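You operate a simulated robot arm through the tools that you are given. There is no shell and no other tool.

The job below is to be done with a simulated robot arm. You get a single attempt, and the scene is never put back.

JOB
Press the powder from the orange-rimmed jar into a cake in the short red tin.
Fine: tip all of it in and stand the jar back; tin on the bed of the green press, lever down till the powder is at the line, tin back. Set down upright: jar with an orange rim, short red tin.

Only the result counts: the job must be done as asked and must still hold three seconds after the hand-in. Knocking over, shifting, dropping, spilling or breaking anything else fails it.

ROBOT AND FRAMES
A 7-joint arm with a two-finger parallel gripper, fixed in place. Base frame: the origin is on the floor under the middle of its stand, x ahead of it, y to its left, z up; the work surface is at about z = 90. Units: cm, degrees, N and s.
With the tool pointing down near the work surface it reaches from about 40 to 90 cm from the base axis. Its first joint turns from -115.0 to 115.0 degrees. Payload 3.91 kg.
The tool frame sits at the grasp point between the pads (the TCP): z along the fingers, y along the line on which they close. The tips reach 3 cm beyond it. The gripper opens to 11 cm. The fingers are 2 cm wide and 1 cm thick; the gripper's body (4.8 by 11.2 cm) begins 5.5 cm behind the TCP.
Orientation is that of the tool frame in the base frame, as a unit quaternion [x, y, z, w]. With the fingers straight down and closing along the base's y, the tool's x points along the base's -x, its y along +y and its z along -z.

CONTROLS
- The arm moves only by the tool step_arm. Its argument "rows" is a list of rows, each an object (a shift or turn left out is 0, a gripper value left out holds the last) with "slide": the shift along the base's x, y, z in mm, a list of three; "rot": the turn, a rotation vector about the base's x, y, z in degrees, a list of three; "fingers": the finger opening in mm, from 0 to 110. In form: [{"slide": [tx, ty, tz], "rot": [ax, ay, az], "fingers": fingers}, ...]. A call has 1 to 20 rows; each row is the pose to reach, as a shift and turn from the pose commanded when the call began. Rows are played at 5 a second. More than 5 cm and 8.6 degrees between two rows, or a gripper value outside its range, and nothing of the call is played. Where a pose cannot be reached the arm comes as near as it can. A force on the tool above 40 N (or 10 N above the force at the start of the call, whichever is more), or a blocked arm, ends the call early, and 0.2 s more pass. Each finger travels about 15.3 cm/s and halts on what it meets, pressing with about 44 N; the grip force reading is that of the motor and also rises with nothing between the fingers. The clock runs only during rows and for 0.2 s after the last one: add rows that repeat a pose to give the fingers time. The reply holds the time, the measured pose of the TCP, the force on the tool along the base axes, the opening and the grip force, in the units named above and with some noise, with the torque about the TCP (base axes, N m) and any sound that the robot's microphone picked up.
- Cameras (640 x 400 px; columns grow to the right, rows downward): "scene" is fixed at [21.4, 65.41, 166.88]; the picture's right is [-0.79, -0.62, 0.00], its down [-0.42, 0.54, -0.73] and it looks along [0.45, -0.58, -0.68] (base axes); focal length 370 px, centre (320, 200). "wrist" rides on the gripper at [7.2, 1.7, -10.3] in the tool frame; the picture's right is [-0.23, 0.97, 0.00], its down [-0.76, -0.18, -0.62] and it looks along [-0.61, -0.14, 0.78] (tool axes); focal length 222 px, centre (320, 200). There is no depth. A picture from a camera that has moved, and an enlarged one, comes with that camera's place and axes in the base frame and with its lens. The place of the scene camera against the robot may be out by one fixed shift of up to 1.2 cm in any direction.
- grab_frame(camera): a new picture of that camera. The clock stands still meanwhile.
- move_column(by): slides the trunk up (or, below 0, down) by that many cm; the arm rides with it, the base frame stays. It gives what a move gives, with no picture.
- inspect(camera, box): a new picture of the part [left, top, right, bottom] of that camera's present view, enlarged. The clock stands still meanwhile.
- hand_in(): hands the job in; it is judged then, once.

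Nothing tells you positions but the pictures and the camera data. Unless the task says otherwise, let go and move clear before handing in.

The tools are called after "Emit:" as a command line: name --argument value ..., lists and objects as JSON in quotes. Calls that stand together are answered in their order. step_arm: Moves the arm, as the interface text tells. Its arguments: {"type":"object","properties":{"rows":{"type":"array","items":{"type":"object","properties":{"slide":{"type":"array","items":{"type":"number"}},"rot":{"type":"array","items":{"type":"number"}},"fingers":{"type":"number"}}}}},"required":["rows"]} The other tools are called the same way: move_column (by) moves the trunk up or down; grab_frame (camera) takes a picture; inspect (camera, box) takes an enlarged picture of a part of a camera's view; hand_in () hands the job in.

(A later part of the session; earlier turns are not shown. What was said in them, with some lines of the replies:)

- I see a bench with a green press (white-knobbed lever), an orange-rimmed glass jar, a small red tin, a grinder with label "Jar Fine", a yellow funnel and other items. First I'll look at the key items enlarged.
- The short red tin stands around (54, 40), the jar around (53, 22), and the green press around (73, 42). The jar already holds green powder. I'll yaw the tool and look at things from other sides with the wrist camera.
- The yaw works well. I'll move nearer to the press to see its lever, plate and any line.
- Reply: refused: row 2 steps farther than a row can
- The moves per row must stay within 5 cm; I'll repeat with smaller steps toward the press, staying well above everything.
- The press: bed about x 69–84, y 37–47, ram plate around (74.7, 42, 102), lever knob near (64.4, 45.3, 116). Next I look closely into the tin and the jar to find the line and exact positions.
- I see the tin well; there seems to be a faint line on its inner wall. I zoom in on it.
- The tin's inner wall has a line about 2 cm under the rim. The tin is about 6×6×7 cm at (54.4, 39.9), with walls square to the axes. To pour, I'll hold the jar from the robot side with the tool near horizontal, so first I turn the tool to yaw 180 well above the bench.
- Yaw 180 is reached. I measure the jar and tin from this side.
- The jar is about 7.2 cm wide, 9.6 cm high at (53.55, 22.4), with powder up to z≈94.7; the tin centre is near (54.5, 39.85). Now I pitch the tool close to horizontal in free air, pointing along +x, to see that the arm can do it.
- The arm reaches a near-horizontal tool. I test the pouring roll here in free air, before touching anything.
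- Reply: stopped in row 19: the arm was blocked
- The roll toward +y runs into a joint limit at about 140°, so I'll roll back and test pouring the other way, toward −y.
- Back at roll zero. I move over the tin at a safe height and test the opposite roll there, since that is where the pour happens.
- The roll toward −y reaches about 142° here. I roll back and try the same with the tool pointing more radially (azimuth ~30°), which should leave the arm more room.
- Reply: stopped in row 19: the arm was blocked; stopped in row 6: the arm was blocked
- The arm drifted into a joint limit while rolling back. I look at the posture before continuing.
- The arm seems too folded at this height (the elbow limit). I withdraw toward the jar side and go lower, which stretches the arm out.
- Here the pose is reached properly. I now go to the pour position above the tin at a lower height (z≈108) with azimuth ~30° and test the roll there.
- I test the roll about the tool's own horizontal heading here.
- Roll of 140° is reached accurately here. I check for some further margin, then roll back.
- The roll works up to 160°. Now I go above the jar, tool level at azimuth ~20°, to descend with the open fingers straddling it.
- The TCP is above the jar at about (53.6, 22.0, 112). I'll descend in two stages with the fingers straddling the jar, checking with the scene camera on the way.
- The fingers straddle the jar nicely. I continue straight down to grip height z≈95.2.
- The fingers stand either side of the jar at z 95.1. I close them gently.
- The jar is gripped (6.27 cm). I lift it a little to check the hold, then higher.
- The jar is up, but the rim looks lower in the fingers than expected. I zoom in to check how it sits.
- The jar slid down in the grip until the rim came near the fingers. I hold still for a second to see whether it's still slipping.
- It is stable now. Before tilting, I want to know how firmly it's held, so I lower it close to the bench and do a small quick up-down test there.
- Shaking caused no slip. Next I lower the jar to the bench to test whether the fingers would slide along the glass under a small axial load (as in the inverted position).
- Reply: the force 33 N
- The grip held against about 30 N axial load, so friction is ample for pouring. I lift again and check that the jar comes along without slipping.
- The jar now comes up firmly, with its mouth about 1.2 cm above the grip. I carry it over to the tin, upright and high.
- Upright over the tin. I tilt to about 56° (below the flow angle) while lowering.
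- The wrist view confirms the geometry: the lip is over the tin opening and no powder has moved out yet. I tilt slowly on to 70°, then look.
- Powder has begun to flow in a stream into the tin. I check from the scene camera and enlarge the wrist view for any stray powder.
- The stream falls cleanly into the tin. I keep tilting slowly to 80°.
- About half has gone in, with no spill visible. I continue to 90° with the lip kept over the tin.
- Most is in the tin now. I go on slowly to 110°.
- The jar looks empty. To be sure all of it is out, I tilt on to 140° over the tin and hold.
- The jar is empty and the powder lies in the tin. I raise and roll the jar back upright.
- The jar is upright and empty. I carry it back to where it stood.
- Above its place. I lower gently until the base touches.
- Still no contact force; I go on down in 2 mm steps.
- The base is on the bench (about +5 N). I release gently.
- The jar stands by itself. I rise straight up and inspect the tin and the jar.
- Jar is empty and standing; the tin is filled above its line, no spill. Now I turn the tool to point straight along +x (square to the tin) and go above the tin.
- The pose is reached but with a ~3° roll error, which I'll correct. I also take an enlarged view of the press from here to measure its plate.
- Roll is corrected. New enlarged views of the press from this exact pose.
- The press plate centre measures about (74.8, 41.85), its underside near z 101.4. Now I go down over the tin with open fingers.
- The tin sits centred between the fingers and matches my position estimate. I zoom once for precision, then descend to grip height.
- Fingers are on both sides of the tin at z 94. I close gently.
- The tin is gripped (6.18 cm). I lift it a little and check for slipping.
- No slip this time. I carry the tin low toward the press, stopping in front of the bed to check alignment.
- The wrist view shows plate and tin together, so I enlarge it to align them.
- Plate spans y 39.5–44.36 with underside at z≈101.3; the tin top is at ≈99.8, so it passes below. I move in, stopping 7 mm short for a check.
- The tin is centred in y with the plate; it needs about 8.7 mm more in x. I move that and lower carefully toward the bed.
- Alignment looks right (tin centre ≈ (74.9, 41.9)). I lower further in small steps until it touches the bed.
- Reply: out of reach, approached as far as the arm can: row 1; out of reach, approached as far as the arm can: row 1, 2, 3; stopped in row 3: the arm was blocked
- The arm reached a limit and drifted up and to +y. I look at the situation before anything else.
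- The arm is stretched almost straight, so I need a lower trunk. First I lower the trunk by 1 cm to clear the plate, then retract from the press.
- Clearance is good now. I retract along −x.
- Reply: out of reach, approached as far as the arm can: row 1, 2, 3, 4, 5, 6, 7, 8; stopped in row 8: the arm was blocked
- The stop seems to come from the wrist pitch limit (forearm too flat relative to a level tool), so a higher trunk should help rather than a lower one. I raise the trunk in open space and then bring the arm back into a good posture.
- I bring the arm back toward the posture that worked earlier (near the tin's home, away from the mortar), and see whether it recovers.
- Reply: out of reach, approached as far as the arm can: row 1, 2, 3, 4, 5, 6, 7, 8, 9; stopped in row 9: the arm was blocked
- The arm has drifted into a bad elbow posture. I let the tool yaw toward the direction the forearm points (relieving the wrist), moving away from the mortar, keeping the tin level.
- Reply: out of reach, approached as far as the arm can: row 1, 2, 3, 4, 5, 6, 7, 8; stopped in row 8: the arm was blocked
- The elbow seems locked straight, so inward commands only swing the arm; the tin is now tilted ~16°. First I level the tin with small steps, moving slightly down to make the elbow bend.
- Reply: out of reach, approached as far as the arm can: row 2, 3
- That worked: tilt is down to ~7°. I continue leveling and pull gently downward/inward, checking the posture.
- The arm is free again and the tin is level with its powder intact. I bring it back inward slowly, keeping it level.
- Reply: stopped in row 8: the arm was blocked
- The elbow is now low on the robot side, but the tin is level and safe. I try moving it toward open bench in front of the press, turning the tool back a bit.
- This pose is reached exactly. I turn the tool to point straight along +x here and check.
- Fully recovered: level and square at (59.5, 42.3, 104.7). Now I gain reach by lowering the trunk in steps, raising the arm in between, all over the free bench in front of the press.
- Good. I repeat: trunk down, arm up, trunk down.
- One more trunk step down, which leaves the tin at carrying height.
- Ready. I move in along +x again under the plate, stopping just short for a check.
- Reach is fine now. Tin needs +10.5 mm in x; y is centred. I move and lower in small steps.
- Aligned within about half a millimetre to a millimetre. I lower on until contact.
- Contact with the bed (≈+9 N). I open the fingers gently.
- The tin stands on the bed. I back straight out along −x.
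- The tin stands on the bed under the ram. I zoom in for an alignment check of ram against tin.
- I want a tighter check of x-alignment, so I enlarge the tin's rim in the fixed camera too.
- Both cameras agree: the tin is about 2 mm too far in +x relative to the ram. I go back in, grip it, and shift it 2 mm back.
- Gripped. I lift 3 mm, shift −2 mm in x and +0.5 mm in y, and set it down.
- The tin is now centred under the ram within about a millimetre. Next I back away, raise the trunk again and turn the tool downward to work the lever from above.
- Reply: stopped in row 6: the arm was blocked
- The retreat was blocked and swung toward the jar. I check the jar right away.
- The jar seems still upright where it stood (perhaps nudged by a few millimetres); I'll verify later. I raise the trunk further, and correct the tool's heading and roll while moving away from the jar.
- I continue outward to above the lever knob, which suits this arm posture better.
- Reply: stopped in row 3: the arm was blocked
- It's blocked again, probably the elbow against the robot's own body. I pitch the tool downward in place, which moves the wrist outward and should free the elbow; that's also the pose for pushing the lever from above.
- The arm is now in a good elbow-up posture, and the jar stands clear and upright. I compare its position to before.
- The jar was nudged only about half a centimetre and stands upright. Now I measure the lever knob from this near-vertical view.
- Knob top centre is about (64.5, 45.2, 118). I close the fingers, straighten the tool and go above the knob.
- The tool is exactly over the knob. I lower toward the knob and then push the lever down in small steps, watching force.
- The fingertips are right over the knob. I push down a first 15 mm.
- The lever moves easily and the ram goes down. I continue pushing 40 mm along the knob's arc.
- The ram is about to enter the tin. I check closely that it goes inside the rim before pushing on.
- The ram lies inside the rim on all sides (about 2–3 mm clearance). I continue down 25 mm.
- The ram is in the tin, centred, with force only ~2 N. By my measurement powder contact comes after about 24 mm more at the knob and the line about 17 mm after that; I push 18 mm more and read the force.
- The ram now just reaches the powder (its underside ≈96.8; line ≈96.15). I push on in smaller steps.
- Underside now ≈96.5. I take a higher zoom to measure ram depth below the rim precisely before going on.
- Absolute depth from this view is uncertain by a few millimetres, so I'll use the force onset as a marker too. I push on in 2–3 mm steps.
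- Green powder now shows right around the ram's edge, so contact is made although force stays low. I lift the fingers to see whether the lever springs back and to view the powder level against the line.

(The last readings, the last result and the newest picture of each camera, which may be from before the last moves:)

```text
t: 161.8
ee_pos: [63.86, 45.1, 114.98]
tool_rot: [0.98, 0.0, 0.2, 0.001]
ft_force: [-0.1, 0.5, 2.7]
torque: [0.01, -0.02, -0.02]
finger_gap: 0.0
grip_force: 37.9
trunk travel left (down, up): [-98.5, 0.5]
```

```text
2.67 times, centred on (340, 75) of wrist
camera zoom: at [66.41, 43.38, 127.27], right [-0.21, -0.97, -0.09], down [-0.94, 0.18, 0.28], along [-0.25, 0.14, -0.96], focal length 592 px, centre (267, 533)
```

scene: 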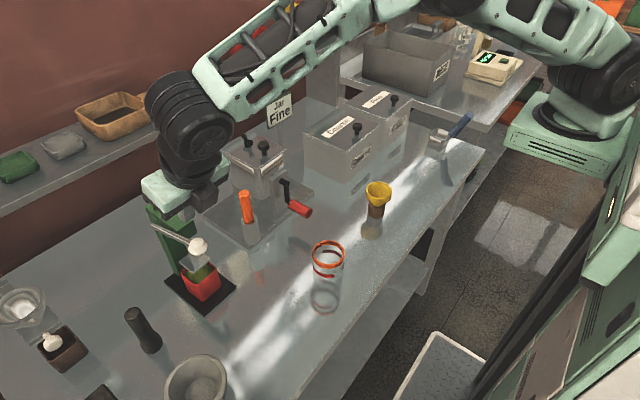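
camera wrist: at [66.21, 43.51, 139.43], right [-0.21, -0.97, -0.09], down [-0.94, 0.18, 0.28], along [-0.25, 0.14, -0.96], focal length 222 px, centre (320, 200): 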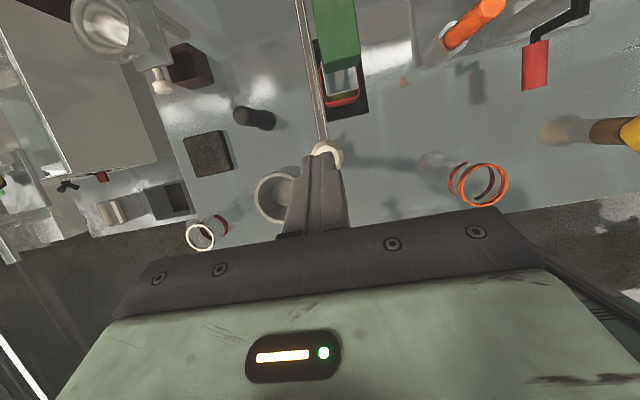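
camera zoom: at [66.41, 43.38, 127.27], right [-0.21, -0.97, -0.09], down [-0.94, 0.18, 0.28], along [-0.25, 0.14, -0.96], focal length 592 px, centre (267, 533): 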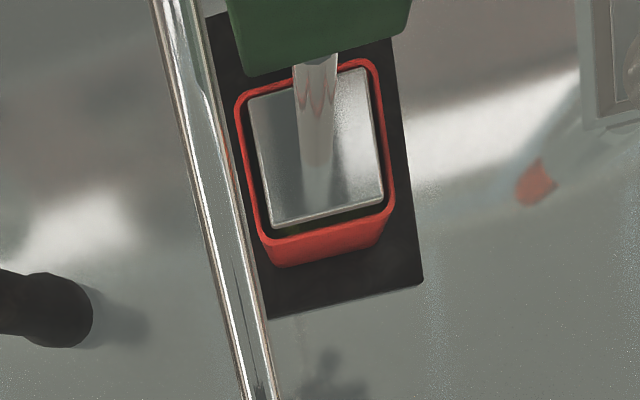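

The lever is spring-loaded and follows up. I raise fully and look at the powder level in the tin.

Emit:
step_arm --rows '[{"slide": [0, 0, 15]}, {"slide": [0, 0, 30]}, {"slide": [0, 0, 45]}, {"slide": [0, 0, 60]}, {"slide": [0, 0, 75]}, {"slide": [0, 0, 80]}, {"slide": [0, 0, 80]}]'

Emit:
inspect --camera "scene" --box '[180, 240, 225, 290]'

Emit:
inspect --camera "wrist" --box '[300, 20, 400, 120]'

```text
t: 163.4
ee_pos: [63.75, 45.02, 122.95]
tool_rot: [0.98, 0.001, 0.199, 0.001]
ft_force: [-0.3, 0.2, 0.6]
torque: [0.01, 0.0, -0.01]
finger_gap: 0.0
grip_force: 37.7
trunk travel left (down, up): [-98.5, 0.5]
```

```text
8.00 times, centred on (202, 265) of scene
camera zoom: at [21.4, 65.41, 166.88], right [-0.79, -0.62, 0.0], down [-0.42, 0.54, -0.73], along [0.45, -0.58, -0.68], focal length 2962 px, centre (1260, -320)
```

zoom: 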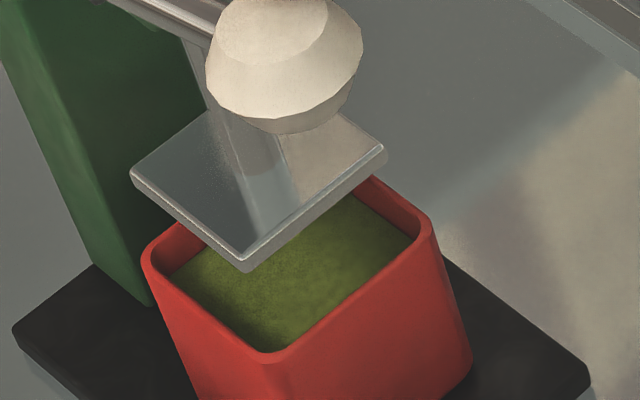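

```text
4.00 times, centred on (350, 70) of wrist
camera zoom: at [66.33, 43.28, 135.22], right [-0.21, -0.97, -0.09], down [-0.94, 0.18, 0.28], along [-0.25, 0.14, -0.96], focal length 888 px, centre (200, 720)
```

zoom: 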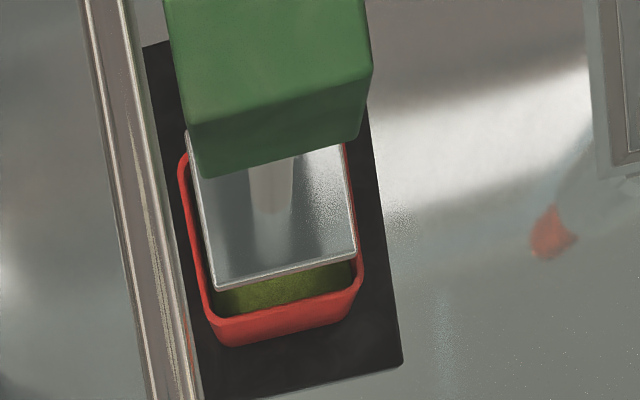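

The powder is still essentially uncompressed – the ram had only just touched it. Now I press deeper: to about 9 mm below that knob position, then look again.

Emit:
step_arm --rows '[{"slide": [-1, 0.5, -12]}, {"slide": [-2, 1, -24]}, {"slide": [-3, 1, -36]}, {"slide": [-4, 1, -48]}, {"slide": [-5, 1, -60]}, {"slide": [-5.5, 1, -72]}, {"slide": [-5, 1, -84]}, {"slide": [-4.5, 1, -96]}, {"slide": [-3, 1, -106]}, {"slide": [-1.5, 1, -114]}, {"slide": [-0.5, 1, -120]}, {"slide": [0, 1, -125]}, {"slide": [1, 1, -129.5]}, {"slide": [1, 1, -129.5]}, {"slide": [1, 1, -129.5]}]'

Emit:
inspect --camera "wrist" --box '[315, 20, 375, 90]'

```text
t: 166.6
ee_pos: [64.04, 45.26, 110.05]
tool_rot: [0.98, 0.001, 0.199, 0.0]
ft_force: [-1.5, 0.9, 3.5]
torque: [0.0, 0.04, 0.02]
finger_gap: 0.0
grip_force: 38.7
trunk travel left (down, up): [-98.5, 0.5]
```

```text
5.71 times, centred on (345, 55) of wrist
camera zoom: at [66.56, 43.56, 122.33], right [-0.21, -0.97, -0.09], down [-0.94, 0.18, 0.28], along [-0.25, 0.14, -0.96], focal length 1269 px, centre (177, 1029)
```

zoom: 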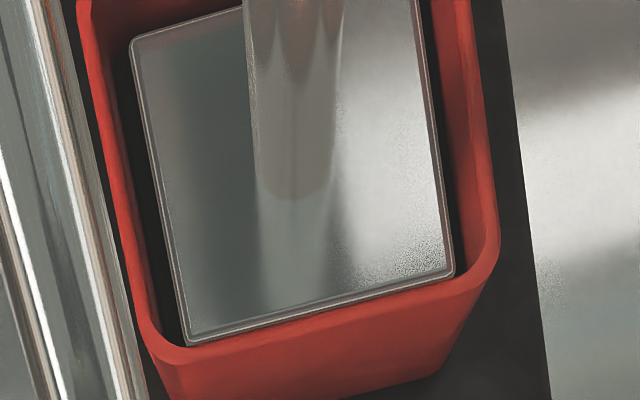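

Force is still small. I release and check the powder level.

Emit:
step_arm --rows '[{"slide": [-1, 0, 8]}, {"slide": [-2, 0, 20]}, {"slide": [-3, 0, 35]}, {"slide": [-4, 0, 50]}, {"slide": [-5, 0, 65]}, {"slide": [-5, 0, 80]}, {"slide": [-4, 0, 95]}, {"slide": [-3, 0, 110]}, {"slide": [-2, 0, 122]}, {"slide": [-2, 0, 130]}, {"slide": [-2, 0, 130]}]'

Emit:
inspect --camera "scene" --box '[180, 240, 225, 290]'

Emit:
inspect --camera "scene" --box '[190, 258, 220, 283]'

```text
t: 169.0
ee_pos: [63.75, 45.17, 123.03]
tool_rot: [0.98, 0.0, 0.2, 0.001]
ft_force: [0.0, 0.0, -0.5]
torque: [-0.01, -0.01, 0.01]
finger_gap: 0.0
grip_force: 37.4
trunk travel left (down, up): [-98.5, 0.5]
```

```text
8.00 times, centred on (202, 265) of scene
camera zoom: at [21.4, 65.41, 166.88], right [-0.79, -0.62, 0.0], down [-0.42, 0.54, -0.73], along [0.45, -0.58, -0.68], focal length 2962 px, centre (1260, -320)
```

zoom: 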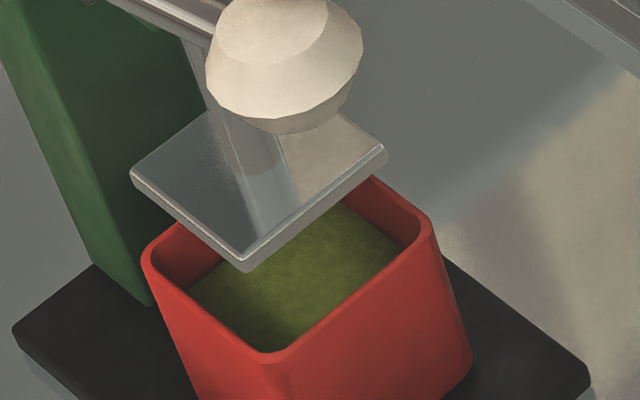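

```text
16.00 times, centred on (205, 270) of scene
camera zoom: at [21.4, 65.41, 166.88], right [-0.79, -0.62, 0.0], down [-0.42, 0.54, -0.73], along [0.45, -0.58, -0.68], focal length 5924 px, centre (2160, -928)
```

zoom: 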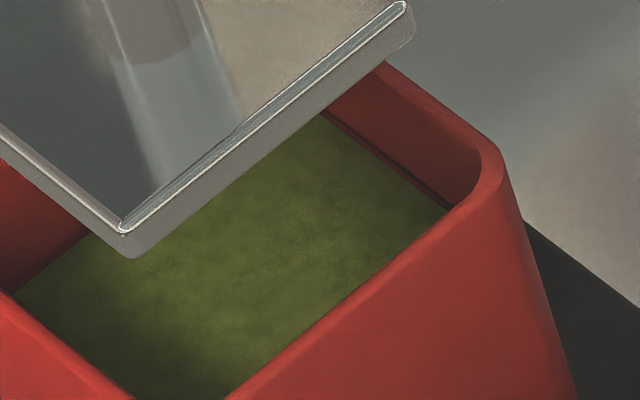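

The powder is down now and a dark line shows on the wall right at its edge. I zoom in more.

Emit:
inspect --camera "scene" --box '[206, 261, 218, 273]'

Emit:
inspect --camera "scene" --box '[184, 266, 200, 280]'

Emit:
grab_frame --camera "wrist"

```text
16.00 times, centred on (212, 267) of scene
camera zoom: at [21.4, 65.41, 166.88], right [-0.79, -0.62, 0.0], down [-0.42, 0.54, -0.73], along [0.45, -0.58, -0.68], focal length 5924 px, centre (2048, -872)
```

zoom: 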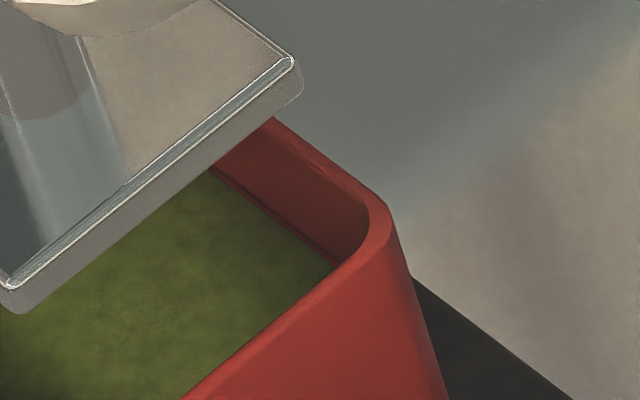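

```text
16.00 times, centred on (192, 273) of scene
camera zoom: at [21.4, 65.41, 166.88], right [-0.79, -0.62, 0.0], down [-0.42, 0.54, -0.73], along [0.45, -0.58, -0.68], focal length 5924 px, centre (2368, -968)
```

zoom: 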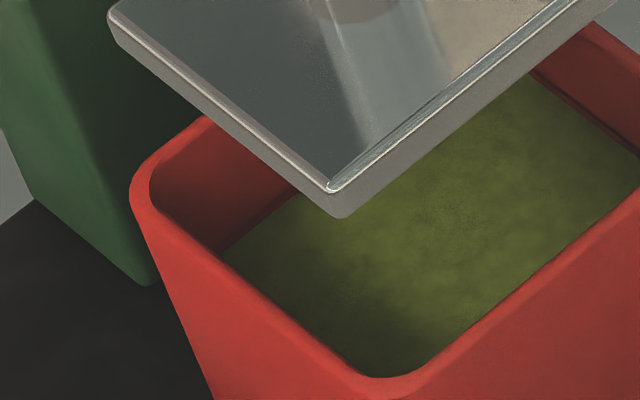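

```text
taken
camera wrist: at [66.33, 43.41, 135.35], right [-0.21, -0.97, -0.09], down [-0.94, 0.18, 0.28], along [-0.25, 0.14, -0.96], focal length 222 px, centre (320, 200)
```

wrist: 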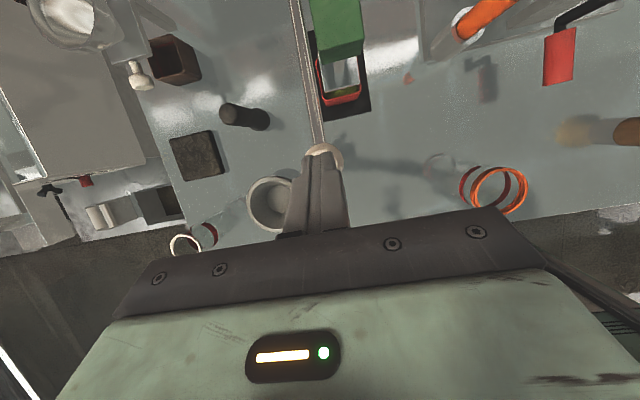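

A groove line is visible just above the powder edge. I zoom to the maximum to judge how exactly they coincide.

Emit:
inspect --camera "scene" --box '[208, 264, 213, 269]'

Emit:
inspect --camera "scene" --box '[184, 270, 192, 276]'

```text
16.00 times, centred on (210, 266) of scene
camera zoom: at [21.4, 65.41, 166.88], right [-0.79, -0.62, 0.0], down [-0.42, 0.54, -0.73], along [0.45, -0.58, -0.68], focal length 5924 px, centre (2072, -864)
```

zoom: 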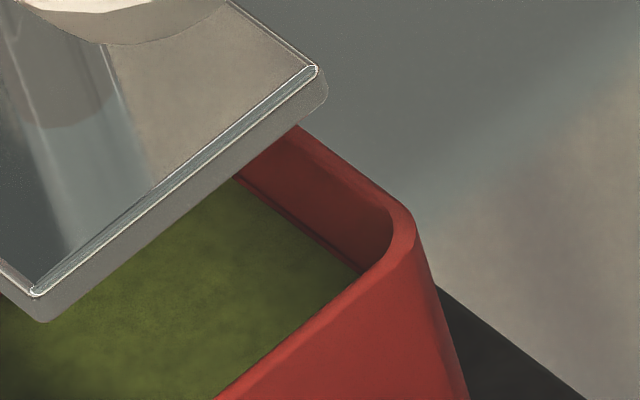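

```text
16.00 times, centred on (188, 273) of scene
camera zoom: at [21.4, 65.41, 166.88], right [-0.79, -0.62, 0.0], down [-0.42, 0.54, -0.73], along [0.45, -0.58, -0.68], focal length 5924 px, centre (2432, -968)
```

zoom: 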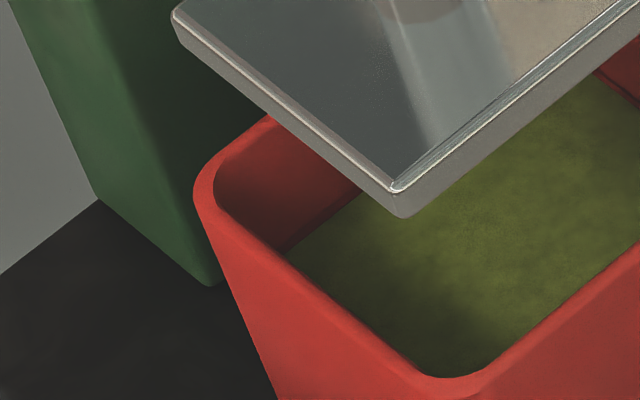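

The powder is at the line within a millimetre or two. Now I back off from the lever, and turn the tool to a shallow slope (about 30° down) in front of the press, to fetch the tin.

Emit:
step_arm --rows '[{"slide": [-10, -5, 10], "fingers": 0}, {"slide": [-30, -15, 10], "fingers": 30}, {"slide": [-50, -25, 5], "rot": [0, -6, 0], "fingers": 60}, {"slide": [-65, -35, 0], "rot": [0, -12, 0], "fingers": 90}, {"slide": [-72, -40, -15], "rot": [0, -18, 0], "fingers": 90}, {"slide": [-75, -40, -40], "rot": [0, -24, 0], "fingers": 90}, {"slide": [-75, -40, -70], "rot": [0, -30, 0], "fingers": 90}, {"slide": [-72, -40, -100], "rot": [0, -37, 0], "fingers": 90}, {"slide": [-70, -40, -130], "rot": [0, -37, 0], "fingers": 90}, {"slide": [-68, -40, -150], "rot": [0, -37, 0], "fingers": 90}, {"slide": [-68, -40, -150], "rot": [0, -37, 0], "fingers": 90}]'

Emit:
grab_frame --camera "scene"

Emit:
grab_frame --camera "wrist"

```text
t: 171.4
ee_pos: [56.93, 40.92, 107.99]
tool_rot: [0.866, 0.001, 0.5, 0.0]
ft_force: [0.3, 0.3, -0.5]
torque: [0.0, -0.02, 0.02]
finger_gap: 9.01
grip_force: 0.0
trunk travel left (down, up): [-98.5, 0.5]
```

```text
taken
```

scene: 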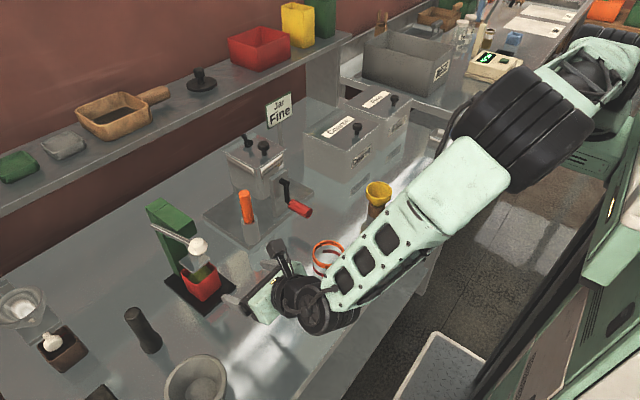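

```text
taken
camera wrist: at [51.6, 39.21, 119.42], right [-0.11, -0.97, -0.2], down [-0.92, 0.18, -0.35], along [0.37, 0.14, -0.92], focal length 222 px, centre (320, 200)
```

wrist: 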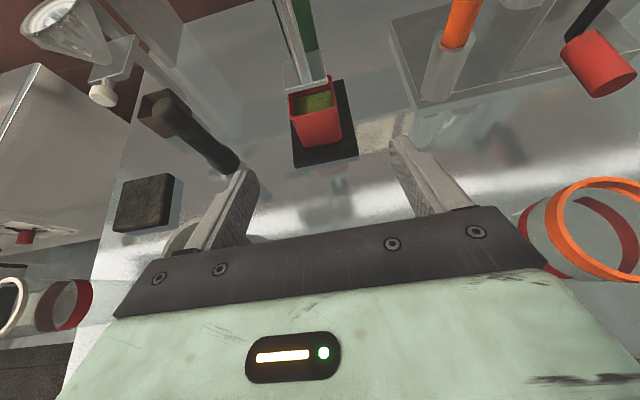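

Good posture and exact pose. I lower the trunk in two stages (raising the arm in between) to gain reach, above the free bench.

Emit:
move_column --by -9.0

Emit:
step_arm --rows '[{"slide": [5, 2, 20]}, {"slide": [10, 5, 40]}, {"slide": [15, 8, 60]}, {"slide": [20, 10, 80]}, {"slide": [20, 10, 80]}]'

Emit:
grab_frame --camera "scene"

```text
t: 172.7
ee_pos: [56.99, 41.01, 98.99]
tool_rot: [0.866, 0.001, 0.5, 0.0]
ft_force: [-0.5, 0.4, -0.3]
torque: [-0.01, 0.0, 0.03]
finger_gap: 9.01
grip_force: 0.1
trunk travel left (down, up): [-89.5, 9.5]
```

```text
t: 173.9
ee_pos: [58.97, 41.94, 107.0]
tool_rot: [0.866, 0.0, 0.5, 0.002]
ft_force: [0.8, -0.4, -0.1]
torque: [0.0, 0.0, -0.01]
finger_gap: 9.01
grip_force: 0.0
trunk travel left (down, up): [-89.5, 9.5]
```

```text
taken
```

scene: 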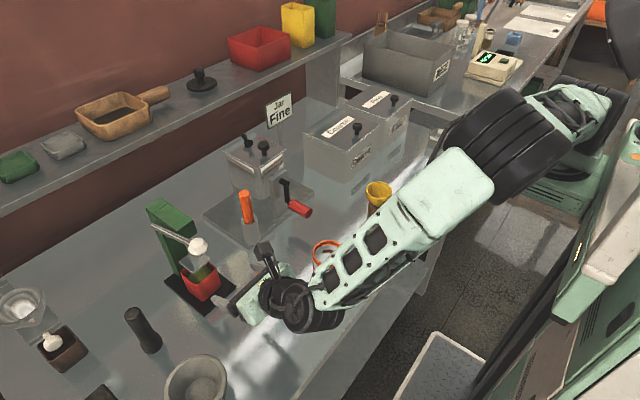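

Emit:
move_column --by -10.0

Emit:
grab_frame --camera "wrist"

Emit:
inspect --camera "wrist" --box '[260, 30, 380, 160]'

```text
t: 175.2
ee_pos: [58.99, 41.95, 96.95]
tool_rot: [0.866, 0.001, 0.5, 0.0]
ft_force: [-0.3, 0.1, 0.1]
torque: [0.0, 0.04, -0.01]
finger_gap: 9.01
grip_force: 0.0
trunk travel left (down, up): [-79.5, 19.5]
```

```text
taken
camera wrist: at [53.63, 40.24, 108.29], right [-0.11, -0.97, -0.2], down [-0.92, 0.18, -0.35], along [0.37, 0.14, -0.92], focal length 222 px, centre (320, 200)
```

wrist: 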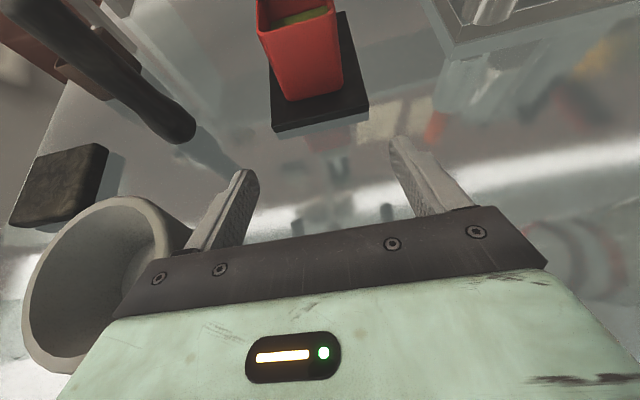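

```text
3.08 times, centred on (320, 95) of wrist
camera zoom: at [53.63, 40.24, 108.29], right [-0.11, -0.97, -0.2], down [-0.92, 0.18, -0.35], along [0.37, 0.14, -0.92], focal length 684 px, centre (320, 523)
```

zoom: 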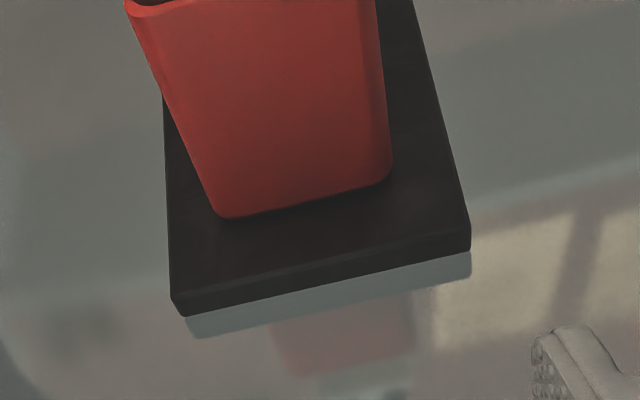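

I go in along +x with open fingers around the tin.

Emit:
step_arm --rows '[{"slide": [20, 0, -5]}, {"slide": [40, 0, -10]}, {"slide": [60, 0, -15]}, {"slide": [80, 0, -15]}, {"slide": [100, 0, -15]}, {"slide": [120, 0, -15]}, {"slide": [137, 0, -15]}, {"slide": [150, 0, -15]}, {"slide": [150, 0, -15]}]'

Emit:
grab_frame --camera "wrist"

Emit:
inspect --camera "scene" --box '[140, 200, 280, 330]'

```text
t: 177.2
ee_pos: [73.94, 41.72, 95.26]
tool_rot: [0.866, 0.0, 0.5, 0.001]
ft_force: [0.2, -0.1, -0.6]
torque: [0.0, 0.02, -0.02]
finger_gap: 8.98
grip_force: 0.2
trunk travel left (down, up): [-79.5, 19.5]
```

```text
taken
camera wrist: at [68.61, 40.04, 106.77], right [-0.11, -0.97, -0.2], down [-0.92, 0.18, -0.35], along [0.37, 0.14, -0.92], focal length 222 px, centre (320, 200)
```

wrist: 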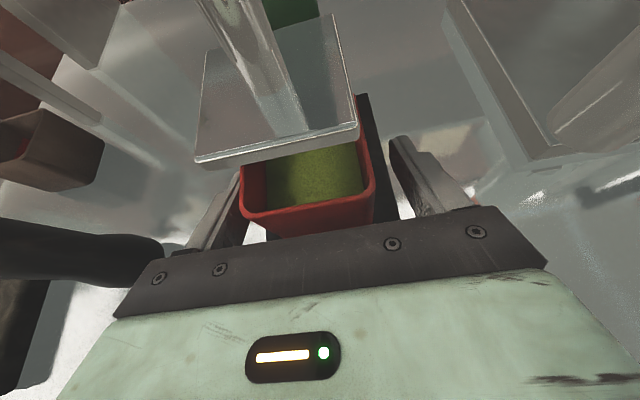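

```text
3.08 times, centred on (210, 265) of scene
camera zoom: at [21.4, 65.41, 166.88], right [-0.79, -0.62, 0.0], down [-0.42, 0.54, -0.73], along [0.45, -0.58, -0.68], focal length 1139 px, centre (658, 0)
```

zoom: 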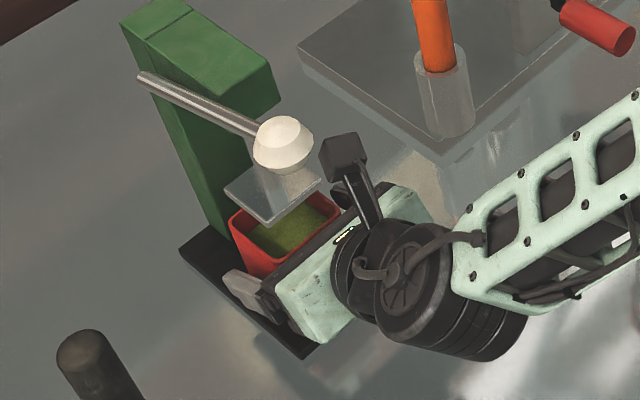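

The tin is between the fingers. I centre by 2 mm in y and close gently.

Emit:
step_arm --rows '[{"slide": [0, 2, 0], "fingers": 80}, {"slide": [0, 2, 0], "fingers": 72}, {"slide": [0, 2, 0], "fingers": 67}, {"slide": [0, 2, 0], "fingers": 64}, {"slide": [0, 2, 0], "fingers": 62}, {"slide": [0, 2, 0], "fingers": 60}, {"slide": [0, 2, 0], "fingers": 56}, {"slide": [0, 2, 0], "fingers": 50}, {"slide": [0, 2, 0], "fingers": 45}, {"slide": [0, 2, 0], "fingers": 45}]'

Emit:
inspect --camera "wrist" --box '[190, 120, 410, 250]'

```text
t: 179.4
ee_pos: [73.95, 42.02, 95.43]
tool_rot: [0.866, 0.0, 0.5, 0.0]
ft_force: [0.7, 0.9, 0.4]
torque: [0.05, -0.01, 0.0]
finger_gap: 6.16
grip_force: 44.2
trunk travel left (down, up): [-79.5, 19.5]
```

```text
2.91 times, centred on (300, 185) of wrist
camera zoom: at [68.6, 40.3, 106.75], right [-0.11, -0.97, -0.2], down [-0.92, 0.18, -0.35], along [0.37, 0.14, -0.92], focal length 646 px, centre (378, 244)
```

zoom: 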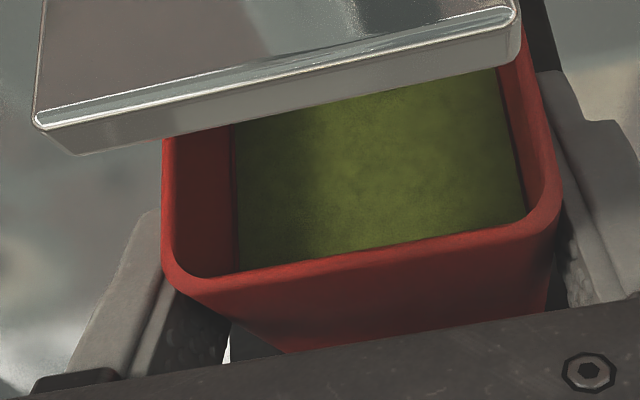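

Gripped. From here I can see the inner +y wall with the line; I zoom to compare with the powder level.

Emit:
inspect --camera "wrist" --box '[240, 155, 290, 215]'

Emit:
inspect --camera "wrist" --box '[340, 130, 390, 190]'

```text
6.67 times, centred on (265, 185) of wrist
camera zoom: at [68.6, 40.3, 106.75], right [-0.11, -0.97, -0.2], down [-0.92, 0.18, -0.35], along [0.37, 0.14, -0.92], focal length 1481 px, centre (687, 300)
```

zoom: 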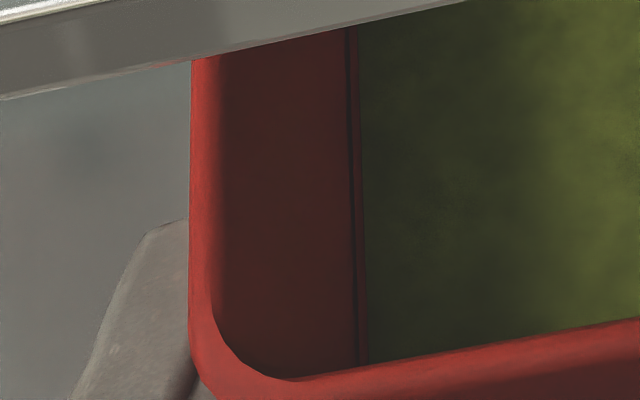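

```text
6.67 times, centred on (365, 160) of wrist
camera zoom: at [68.6, 40.3, 106.75], right [-0.11, -0.97, -0.2], down [-0.92, 0.18, -0.35], along [0.37, 0.14, -0.92], focal length 1481 px, centre (20, 467)
```

zoom: 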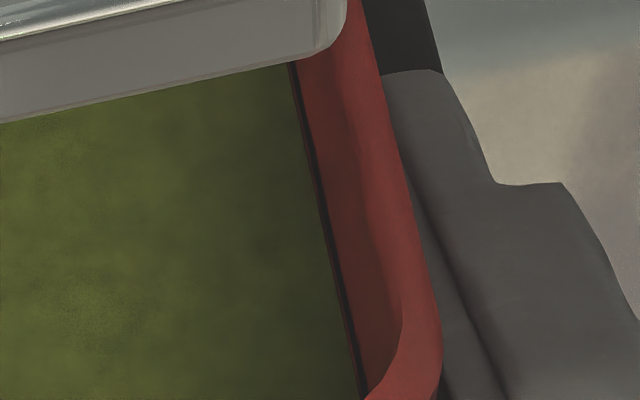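

The powder lies about 1–2 mm under the line's centre – good. I lift the tin slightly and withdraw it from the press.

Emit:
step_arm --rows '[{"slide": [0, 0, 3]}, {"slide": [0, 0, 7]}, {"slide": [0, 0, 8]}, {"slide": [-10, 0, 8]}, {"slide": [-25, 0, 8]}, {"slide": [-40, 0, 8]}, {"slide": [-60, 0, 8]}, {"slide": [-80, 0, 8]}, {"slide": [-100, 0, 10]}, {"slide": [-120, 0, 10]}, {"slide": [-120, 0, 10]}]'

Emit:
grab_frame --camera "scene"

Emit:
inspect --camera "wrist" --box '[200, 100, 420, 250]'

```text
t: 181.8
ee_pos: [61.98, 42.38, 96.47]
tool_rot: [0.866, 0.0, 0.5, 0.0]
ft_force: [0.4, -0.1, -1.5]
torque: [-0.01, 0.02, 0.01]
finger_gap: 6.15
grip_force: 44.5
trunk travel left (down, up): [-79.5, 19.5]
```

```text
taken
```

scene: 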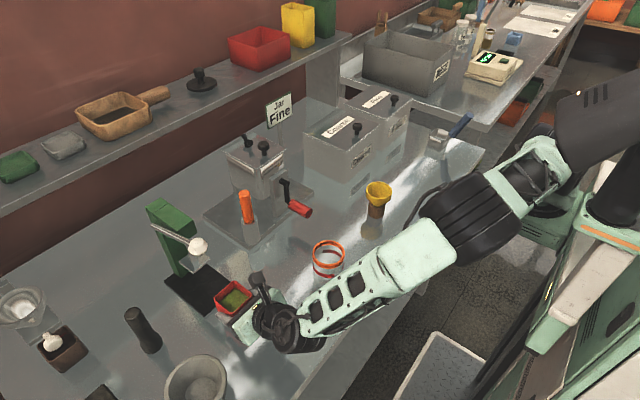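

```text
2.67 times, centred on (310, 175) of wrist
camera zoom: at [56.6, 40.57, 107.87], right [-0.11, -0.97, -0.2], down [-0.92, 0.18, -0.35], along [0.37, 0.14, -0.92], focal length 592 px, centre (347, 267)
```

zoom: 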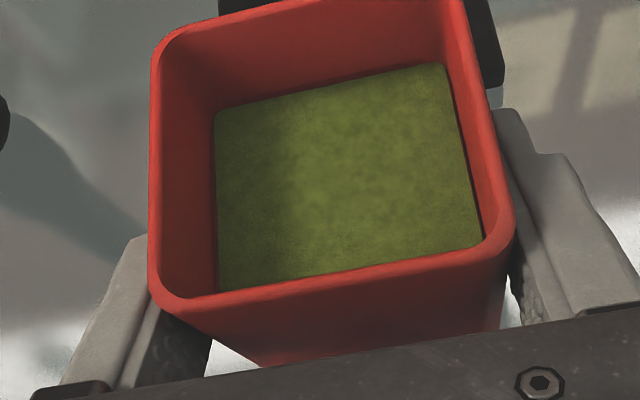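

The tin is out. I enlarge its inside to read the line against the powder.

Emit:
inspect --camera "wrist" --box '[260, 100, 360, 150]'

Emit:
inspect --camera "wrist" --box '[245, 120, 295, 180]'

```text
6.40 times, centred on (310, 125) of wrist
camera zoom: at [56.6, 40.57, 107.87], right [-0.11, -0.97, -0.2], down [-0.92, 0.18, -0.35], along [0.37, 0.14, -0.92], focal length 1422 px, centre (384, 680)
```

zoom: 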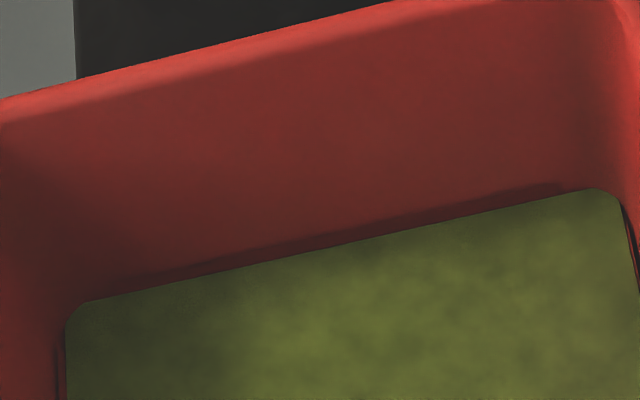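

```text
6.67 times, centred on (270, 150) of wrist
camera zoom: at [56.6, 40.57, 107.87], right [-0.11, -0.97, -0.2], down [-0.92, 0.18, -0.35], along [0.37, 0.14, -0.92], focal length 1481 px, centre (653, 533)
```

zoom: 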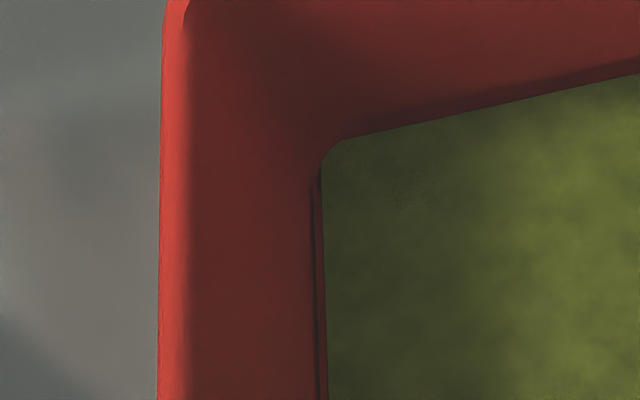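

The powder surface is right at the line (about a millimetre under it). Now I carry the tin back to its place, first backing off, then raising the trunk to restore a comfortable posture.

Emit:
step_arm --rows '[{"slide": [-15, -3, 3]}, {"slide": [-30, -6, 5]}, {"slide": [-40, -8, 5]}, {"slide": [-40, -8, 5]}]'

Emit:
move_column --by 9.0

Emit:
step_arm --rows '[{"slide": [-5, -3, -15]}, {"slide": [-10, -6, -35]}, {"slide": [-15, -9, -55]}, {"slide": [-20, -12, -75]}, {"slide": [-25, -14, -80]}, {"slide": [-25, -14, -80]}]'

Emit:
grab_frame --camera "scene"

```text
t: 182.8
ee_pos: [57.94, 41.49, 97.03]
tool_rot: [0.866, 0.0, 0.5, 0.0]
ft_force: [-0.9, -1.1, -2.6]
torque: [-0.01, 0.02, 0.04]
finger_gap: 6.18
grip_force: 44.1
trunk travel left (down, up): [-79.5, 19.5]
```

```text
t: 184.1
ee_pos: [57.89, 41.41, 105.99]
tool_rot: [0.866, -0.001, 0.5, 0.001]
ft_force: [-0.1, -0.3, -1.4]
torque: [-0.03, 0.05, 0.01]
finger_gap: 6.17
grip_force: 43.4
trunk travel left (down, up): [-88.5, 10.5]
```

```text
t: 185.4
ee_pos: [55.29, 40.22, 98.03]
tool_rot: [0.866, 0.001, 0.5, 0.0]
ft_force: [-0.1, 0.1, -2.1]
torque: [0.0, 0.05, 0.01]
finger_gap: 6.13
grip_force: 43.7
trunk travel left (down, up): [-88.5, 10.5]
```

```text
taken
```

scene: 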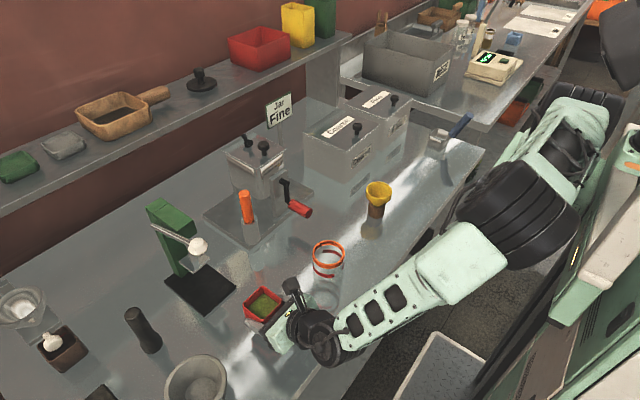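

Everything tracks well. I move over the tin's original place and lower.

Emit:
step_arm --rows '[{"slide": [-9, -2, 0]}, {"slide": [-18, -3.5, 0]}, {"slide": [-18, -3.5, -10]}, {"slide": [-18, -3.5, -20]}, {"slide": [-18, -3.5, -28]}, {"slide": [-18, -3.5, -34]}, {"slide": [-18, -3.5, -34]}]'

Emit:
step_arm --rows '[{"slide": [0, 0, -1.5]}, {"slide": [0, 0, -3]}, {"slide": [0, 0, -3]}]'

```text
t: 187.1
ee_pos: [53.5, 39.86, 94.61]
tool_rot: [0.866, 0.0, 0.5, 0.001]
ft_force: [-0.1, 1.0, -2.2]
torque: [0.01, 0.05, -0.02]
finger_gap: 6.19
grip_force: 43.5
trunk travel left (down, up): [-88.5, 10.5]
```

```text
t: 187.8
ee_pos: [53.54, 39.71, 94.3]
tool_rot: [0.866, 0.001, 0.5, 0.0]
ft_force: [-0.8, 0.5, -1.5]
torque: [-0.03, 0.02, 0.02]
finger_gap: 6.16
grip_force: 43.7
trunk travel left (down, up): [-88.5, 10.5]
```

Emit:
step_arm --rows '[{"slide": [0, 0, -1]}, {"slide": [0, 0, -2]}, {"slide": [0, 0, -2]}]'

Emit:
inspect --camera "scene" --box '[200, 250, 340, 370]'

```text
t: 188.7
ee_pos: [53.61, 39.63, 94.25]
tool_rot: [0.866, 0.0, 0.501, 0.001]
ft_force: [-1.1, -1.6, 4.8]
torque: [-0.05, 0.19, 0.04]
finger_gap: 6.18
grip_force: 43.9
trunk travel left (down, up): [-88.5, 10.5]
```

```text
3.33 times, centred on (270, 310) of scene
camera zoom: at [21.4, 65.41, 166.88], right [-0.79, -0.62, 0.0], down [-0.42, 0.54, -0.73], along [0.45, -0.58, -0.68], focal length 1234 px, centre (487, -167)
```

zoom: 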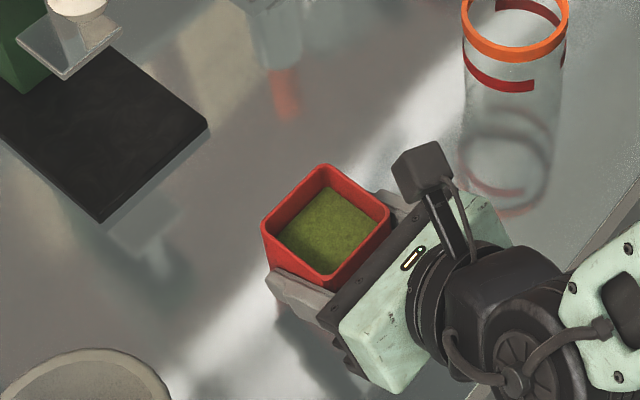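

Contact with the bench (+5 N). I release gently and back away along the tool's axis.

Emit:
step_arm --rows '[{"fingers": 61}, {"fingers": 62.5}, {"fingers": 64}, {"fingers": 67}, {"fingers": 72}, {"fingers": 80}, {"fingers": 90}, {"fingers": 105}, {"fingers": 105}]'

Emit:
step_arm --rows '[{"slide": [0, 0, 15]}, {"slide": [0, 0, 35]}, {"slide": [0, 0, 60]}, {"slide": [0, 0, 90]}, {"slide": [0, 0, 120]}, {"slide": [0, 0, 140]}, {"slide": [0, 0, 140]}]'

Emit:
grab_frame --camera "scene"

Emit:
grab_frame --camera "wrist"

```text
t: 190.7
ee_pos: [53.63, 39.61, 94.11]
tool_rot: [0.866, 0.0, 0.5, 0.0]
ft_force: [0.0, -0.4, -0.3]
torque: [-0.04, 0.05, 0.01]
finger_gap: 10.51
grip_force: 0.0
trunk travel left (down, up): [-88.5, 10.5]
```

```text
t: 192.4
ee_pos: [53.93, 36.82, 102.85]
tool_rot: [0.863, 0.026, 0.502, 0.049]
ft_force: [-0.2, 0.1, 0.1]
torque: [-0.04, 0.02, 0.03]
finger_gap: 10.5
grip_force: 0.0
trunk travel left (down, up): [-88.5, 10.5]
stopped in row 7: the arm was blocked; the commanded pose is now the measured one
```

```text
taken
```

scene: 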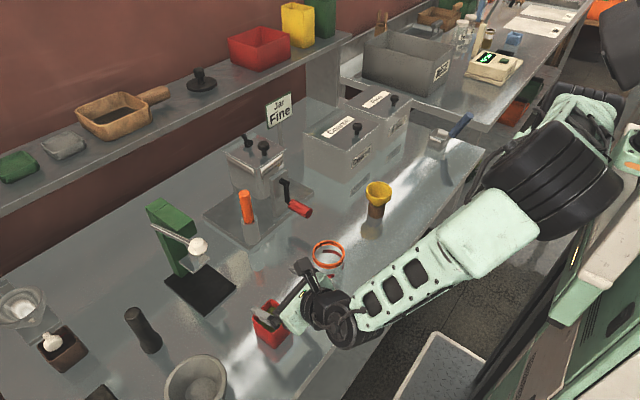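

```text
taken
camera wrist: at [48.47, 36.31, 114.38], right [-0.12, -0.99, -0.09], down [-0.92, 0.14, -0.37], along [0.38, 0.04, -0.92], focal length 222 px, centre (320, 200)
```

wrist: 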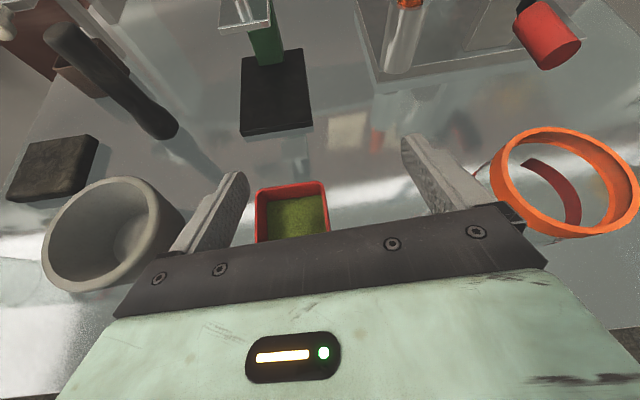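

The tin stands at home, upright, with its cake. I raise the trunk to clear everything, then pitch the tool down to free the arm.

Emit:
move_column --by 10.0

Emit:
step_arm --rows '[{"slide": [0, 0, 5], "rot": [0, 6, 0]}, {"slide": [0, 0, 10], "rot": [0, 12, 0]}, {"slide": [0, 0, 15], "rot": [0, 18, 0]}, {"slide": [0, 0, 20], "rot": [0, 24, 0]}, {"slide": [0, 0, 30], "rot": [0, 30, 0]}, {"slide": [0, 0, 40], "rot": [0, 36, 0]}, {"slide": [0, 0, 60], "rot": [0, 42, 0]}, {"slide": [0, 0, 60], "rot": [0, 42, 0]}]'

Emit:
grab_frame --camera "scene"

Emit:
grab_frame --camera "wrist"

```text
t: 193.8
ee_pos: [53.86, 36.83, 112.82]
tool_rot: [0.863, 0.026, 0.502, 0.049]
ft_force: [0.3, 0.4, 0.2]
torque: [0.0, -0.01, -0.01]
finger_gap: 10.48
grip_force: 0.1
trunk travel left (down, up): [-98.5, 0.5]
```

```text
t: 195.6
ee_pos: [53.93, 36.63, 119.2]
tool_rot: [0.986, 0.042, 0.16, 0.036]
ft_force: [0.6, -0.4, 0.7]
torque: [-0.01, 0.01, 0.02]
finger_gap: 10.53
grip_force: 0.0
trunk travel left (down, up): [-98.5, 0.5]
```

```text
taken
```

scene: 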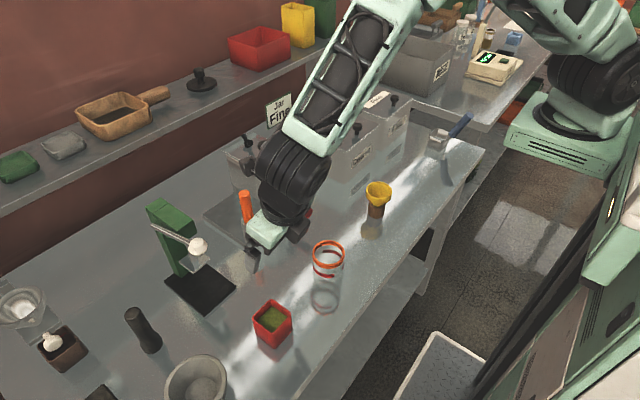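

```text
taken
camera wrist: at [57.55, 36.27, 131.22], right [-0.14, -0.99, 0.01], down [-0.93, 0.14, 0.34], along [-0.34, 0.04, -0.94], focal length 222 px, centre (320, 200)
```

wrist: 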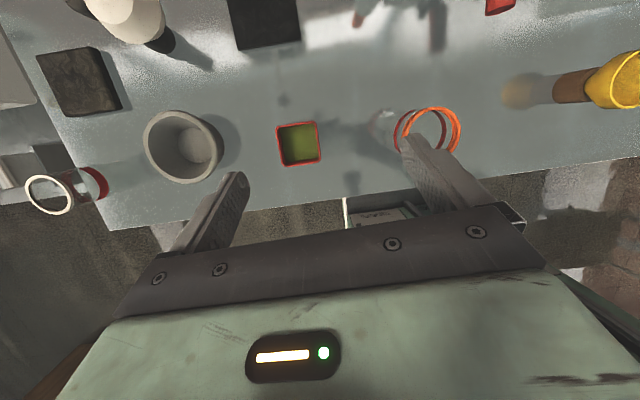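

Everything is released. I inspect the tin, the jar and the surroundings for spills or shifts against the first picture.

Emit:
inspect --camera "scene" --box '[230, 220, 390, 360]'

Emit:
inspect --camera "scene" --box '[0, 270, 240, 400]'

Emit:
inspect --camera "scene" --box '[120, 170, 280, 330]'

Emit:
inspect --camera "wrist" --box '[255, 100, 345, 180]'

```text
2.86 times, centred on (310, 290) of scene
camera zoom: at [21.4, 65.41, 166.88], right [-0.79, -0.62, 0.0], down [-0.42, 0.54, -0.73], along [0.45, -0.58, -0.68], focal length 1058 px, centre (349, -57)
```

zoom: 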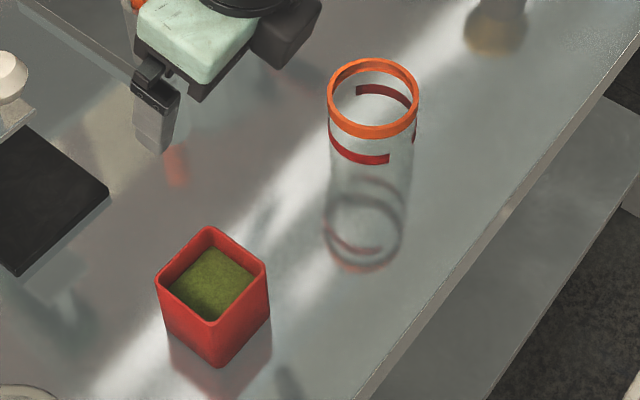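

```text
2.67 times, centred on (120, 335) of scene
camera zoom: at [21.4, 65.41, 166.88], right [-0.79, -0.62, 0.0], down [-0.42, 0.54, -0.73], along [0.45, -0.58, -0.68], focal length 987 px, centre (853, -160)
```

zoom: 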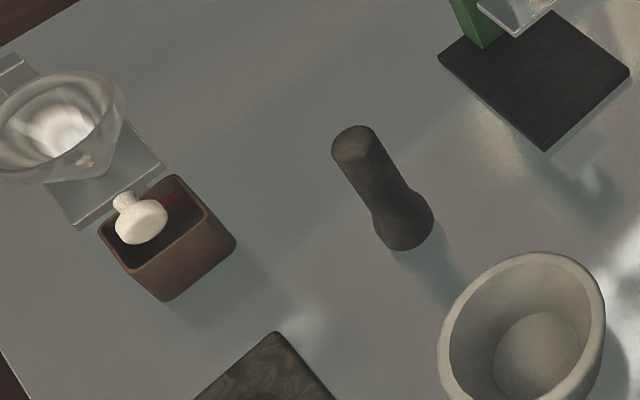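

```text
2.50 times, centred on (200, 250) of scene
camera zoom: at [21.4, 65.41, 166.88], right [-0.79, -0.62, 0.0], down [-0.42, 0.54, -0.73], along [0.45, -0.58, -0.68], focal length 926 px, centre (620, 75)
```

zoom: 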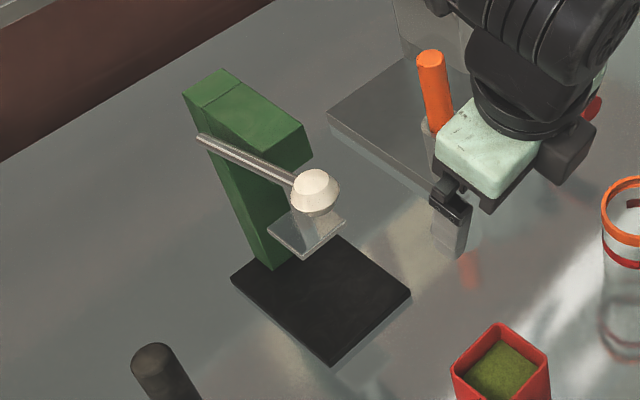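

```text
5.00 times, centred on (300, 140) of wrist
camera zoom: at [57.55, 36.27, 131.22], right [-0.14, -0.99, 0.01], down [-0.93, 0.14, 0.34], along [-0.34, 0.04, -0.94], focal length 1111 px, centre (420, 500)
```

zoom: 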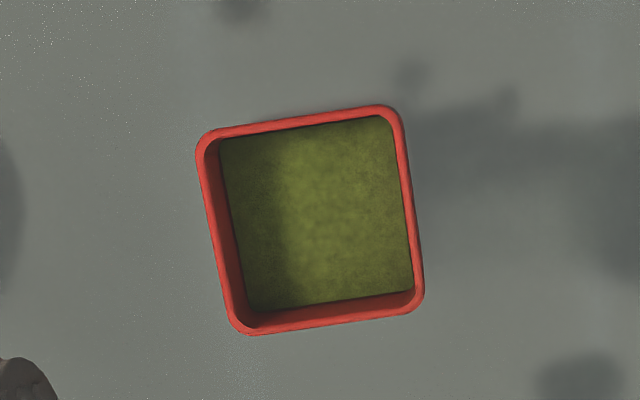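

Nothing else has moved and no powder is spilled. A last close look at the powder against the line.

Emit:
inspect --camera "scene" --box '[255, 295, 292, 325]'

Emit:
inspect --camera "scene" --box '[300, 235, 360, 310]'

```text
13.33 times, centred on (274, 310) of scene
camera zoom: at [21.4, 65.41, 166.88], right [-0.79, -0.62, 0.0], down [-0.42, 0.54, -0.73], along [0.45, -0.58, -0.68], focal length 4936 px, centre (940, -1267)
```

zoom: 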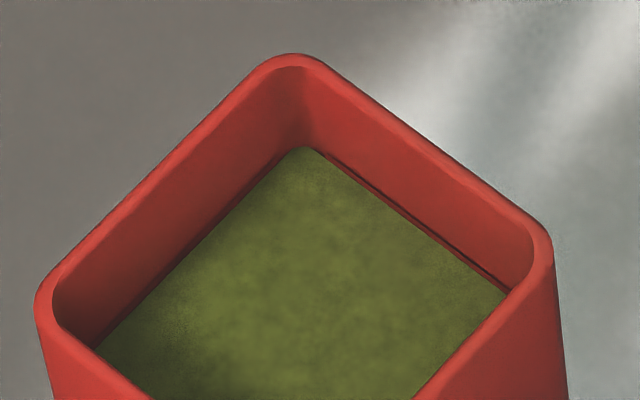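

```text
5.33 times, centred on (330, 272) of scene
camera zoom: at [21.4, 65.41, 166.88], right [-0.79, -0.62, 0.0], down [-0.42, 0.54, -0.73], along [0.45, -0.58, -0.68], focal length 1974 px, centre (267, -187)
```

zoom: 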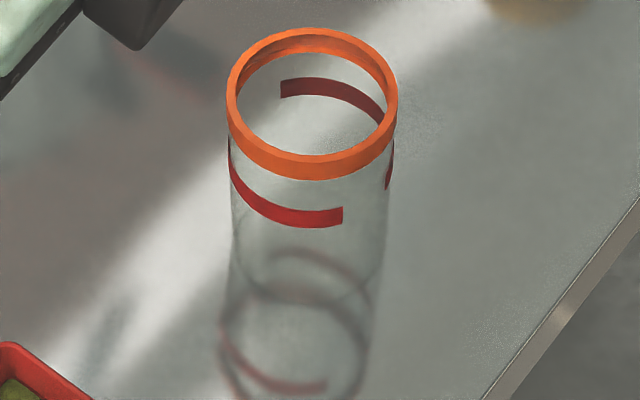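

The cake's surface lies at the line. The jar stands empty and upright, about half a centimetre from where it first stood because the arm nudged it. The tin is back in its place, and the press has sprung back up. The gripper is open and well clear, so I hand the job in.

Emit:
hand_in

```text
The job is handed in.
```

I poured all of the powder from the orange-rimmed jar into the short red tin, pressed it into a cake and handed the job in. The hand-in gave no verdict.

- **Powder:** The cake's surface sits about 1–2 mm below the line's centre, so I pressed slightly past it. I saw no spills in the close-up pictures.
- **Jar:** It is empty and upright. While backing away from the press, the arm nudged it about half a centimetre from where I had stood it, and I did not move it back.
- **Tin:** It is back upright within a few millimetres of its original place.
- **Press and bench:** The lever sprang back up, and nothing else on the bench looked moved compared with the first picture. The gripper was open and well clear at hand-in.
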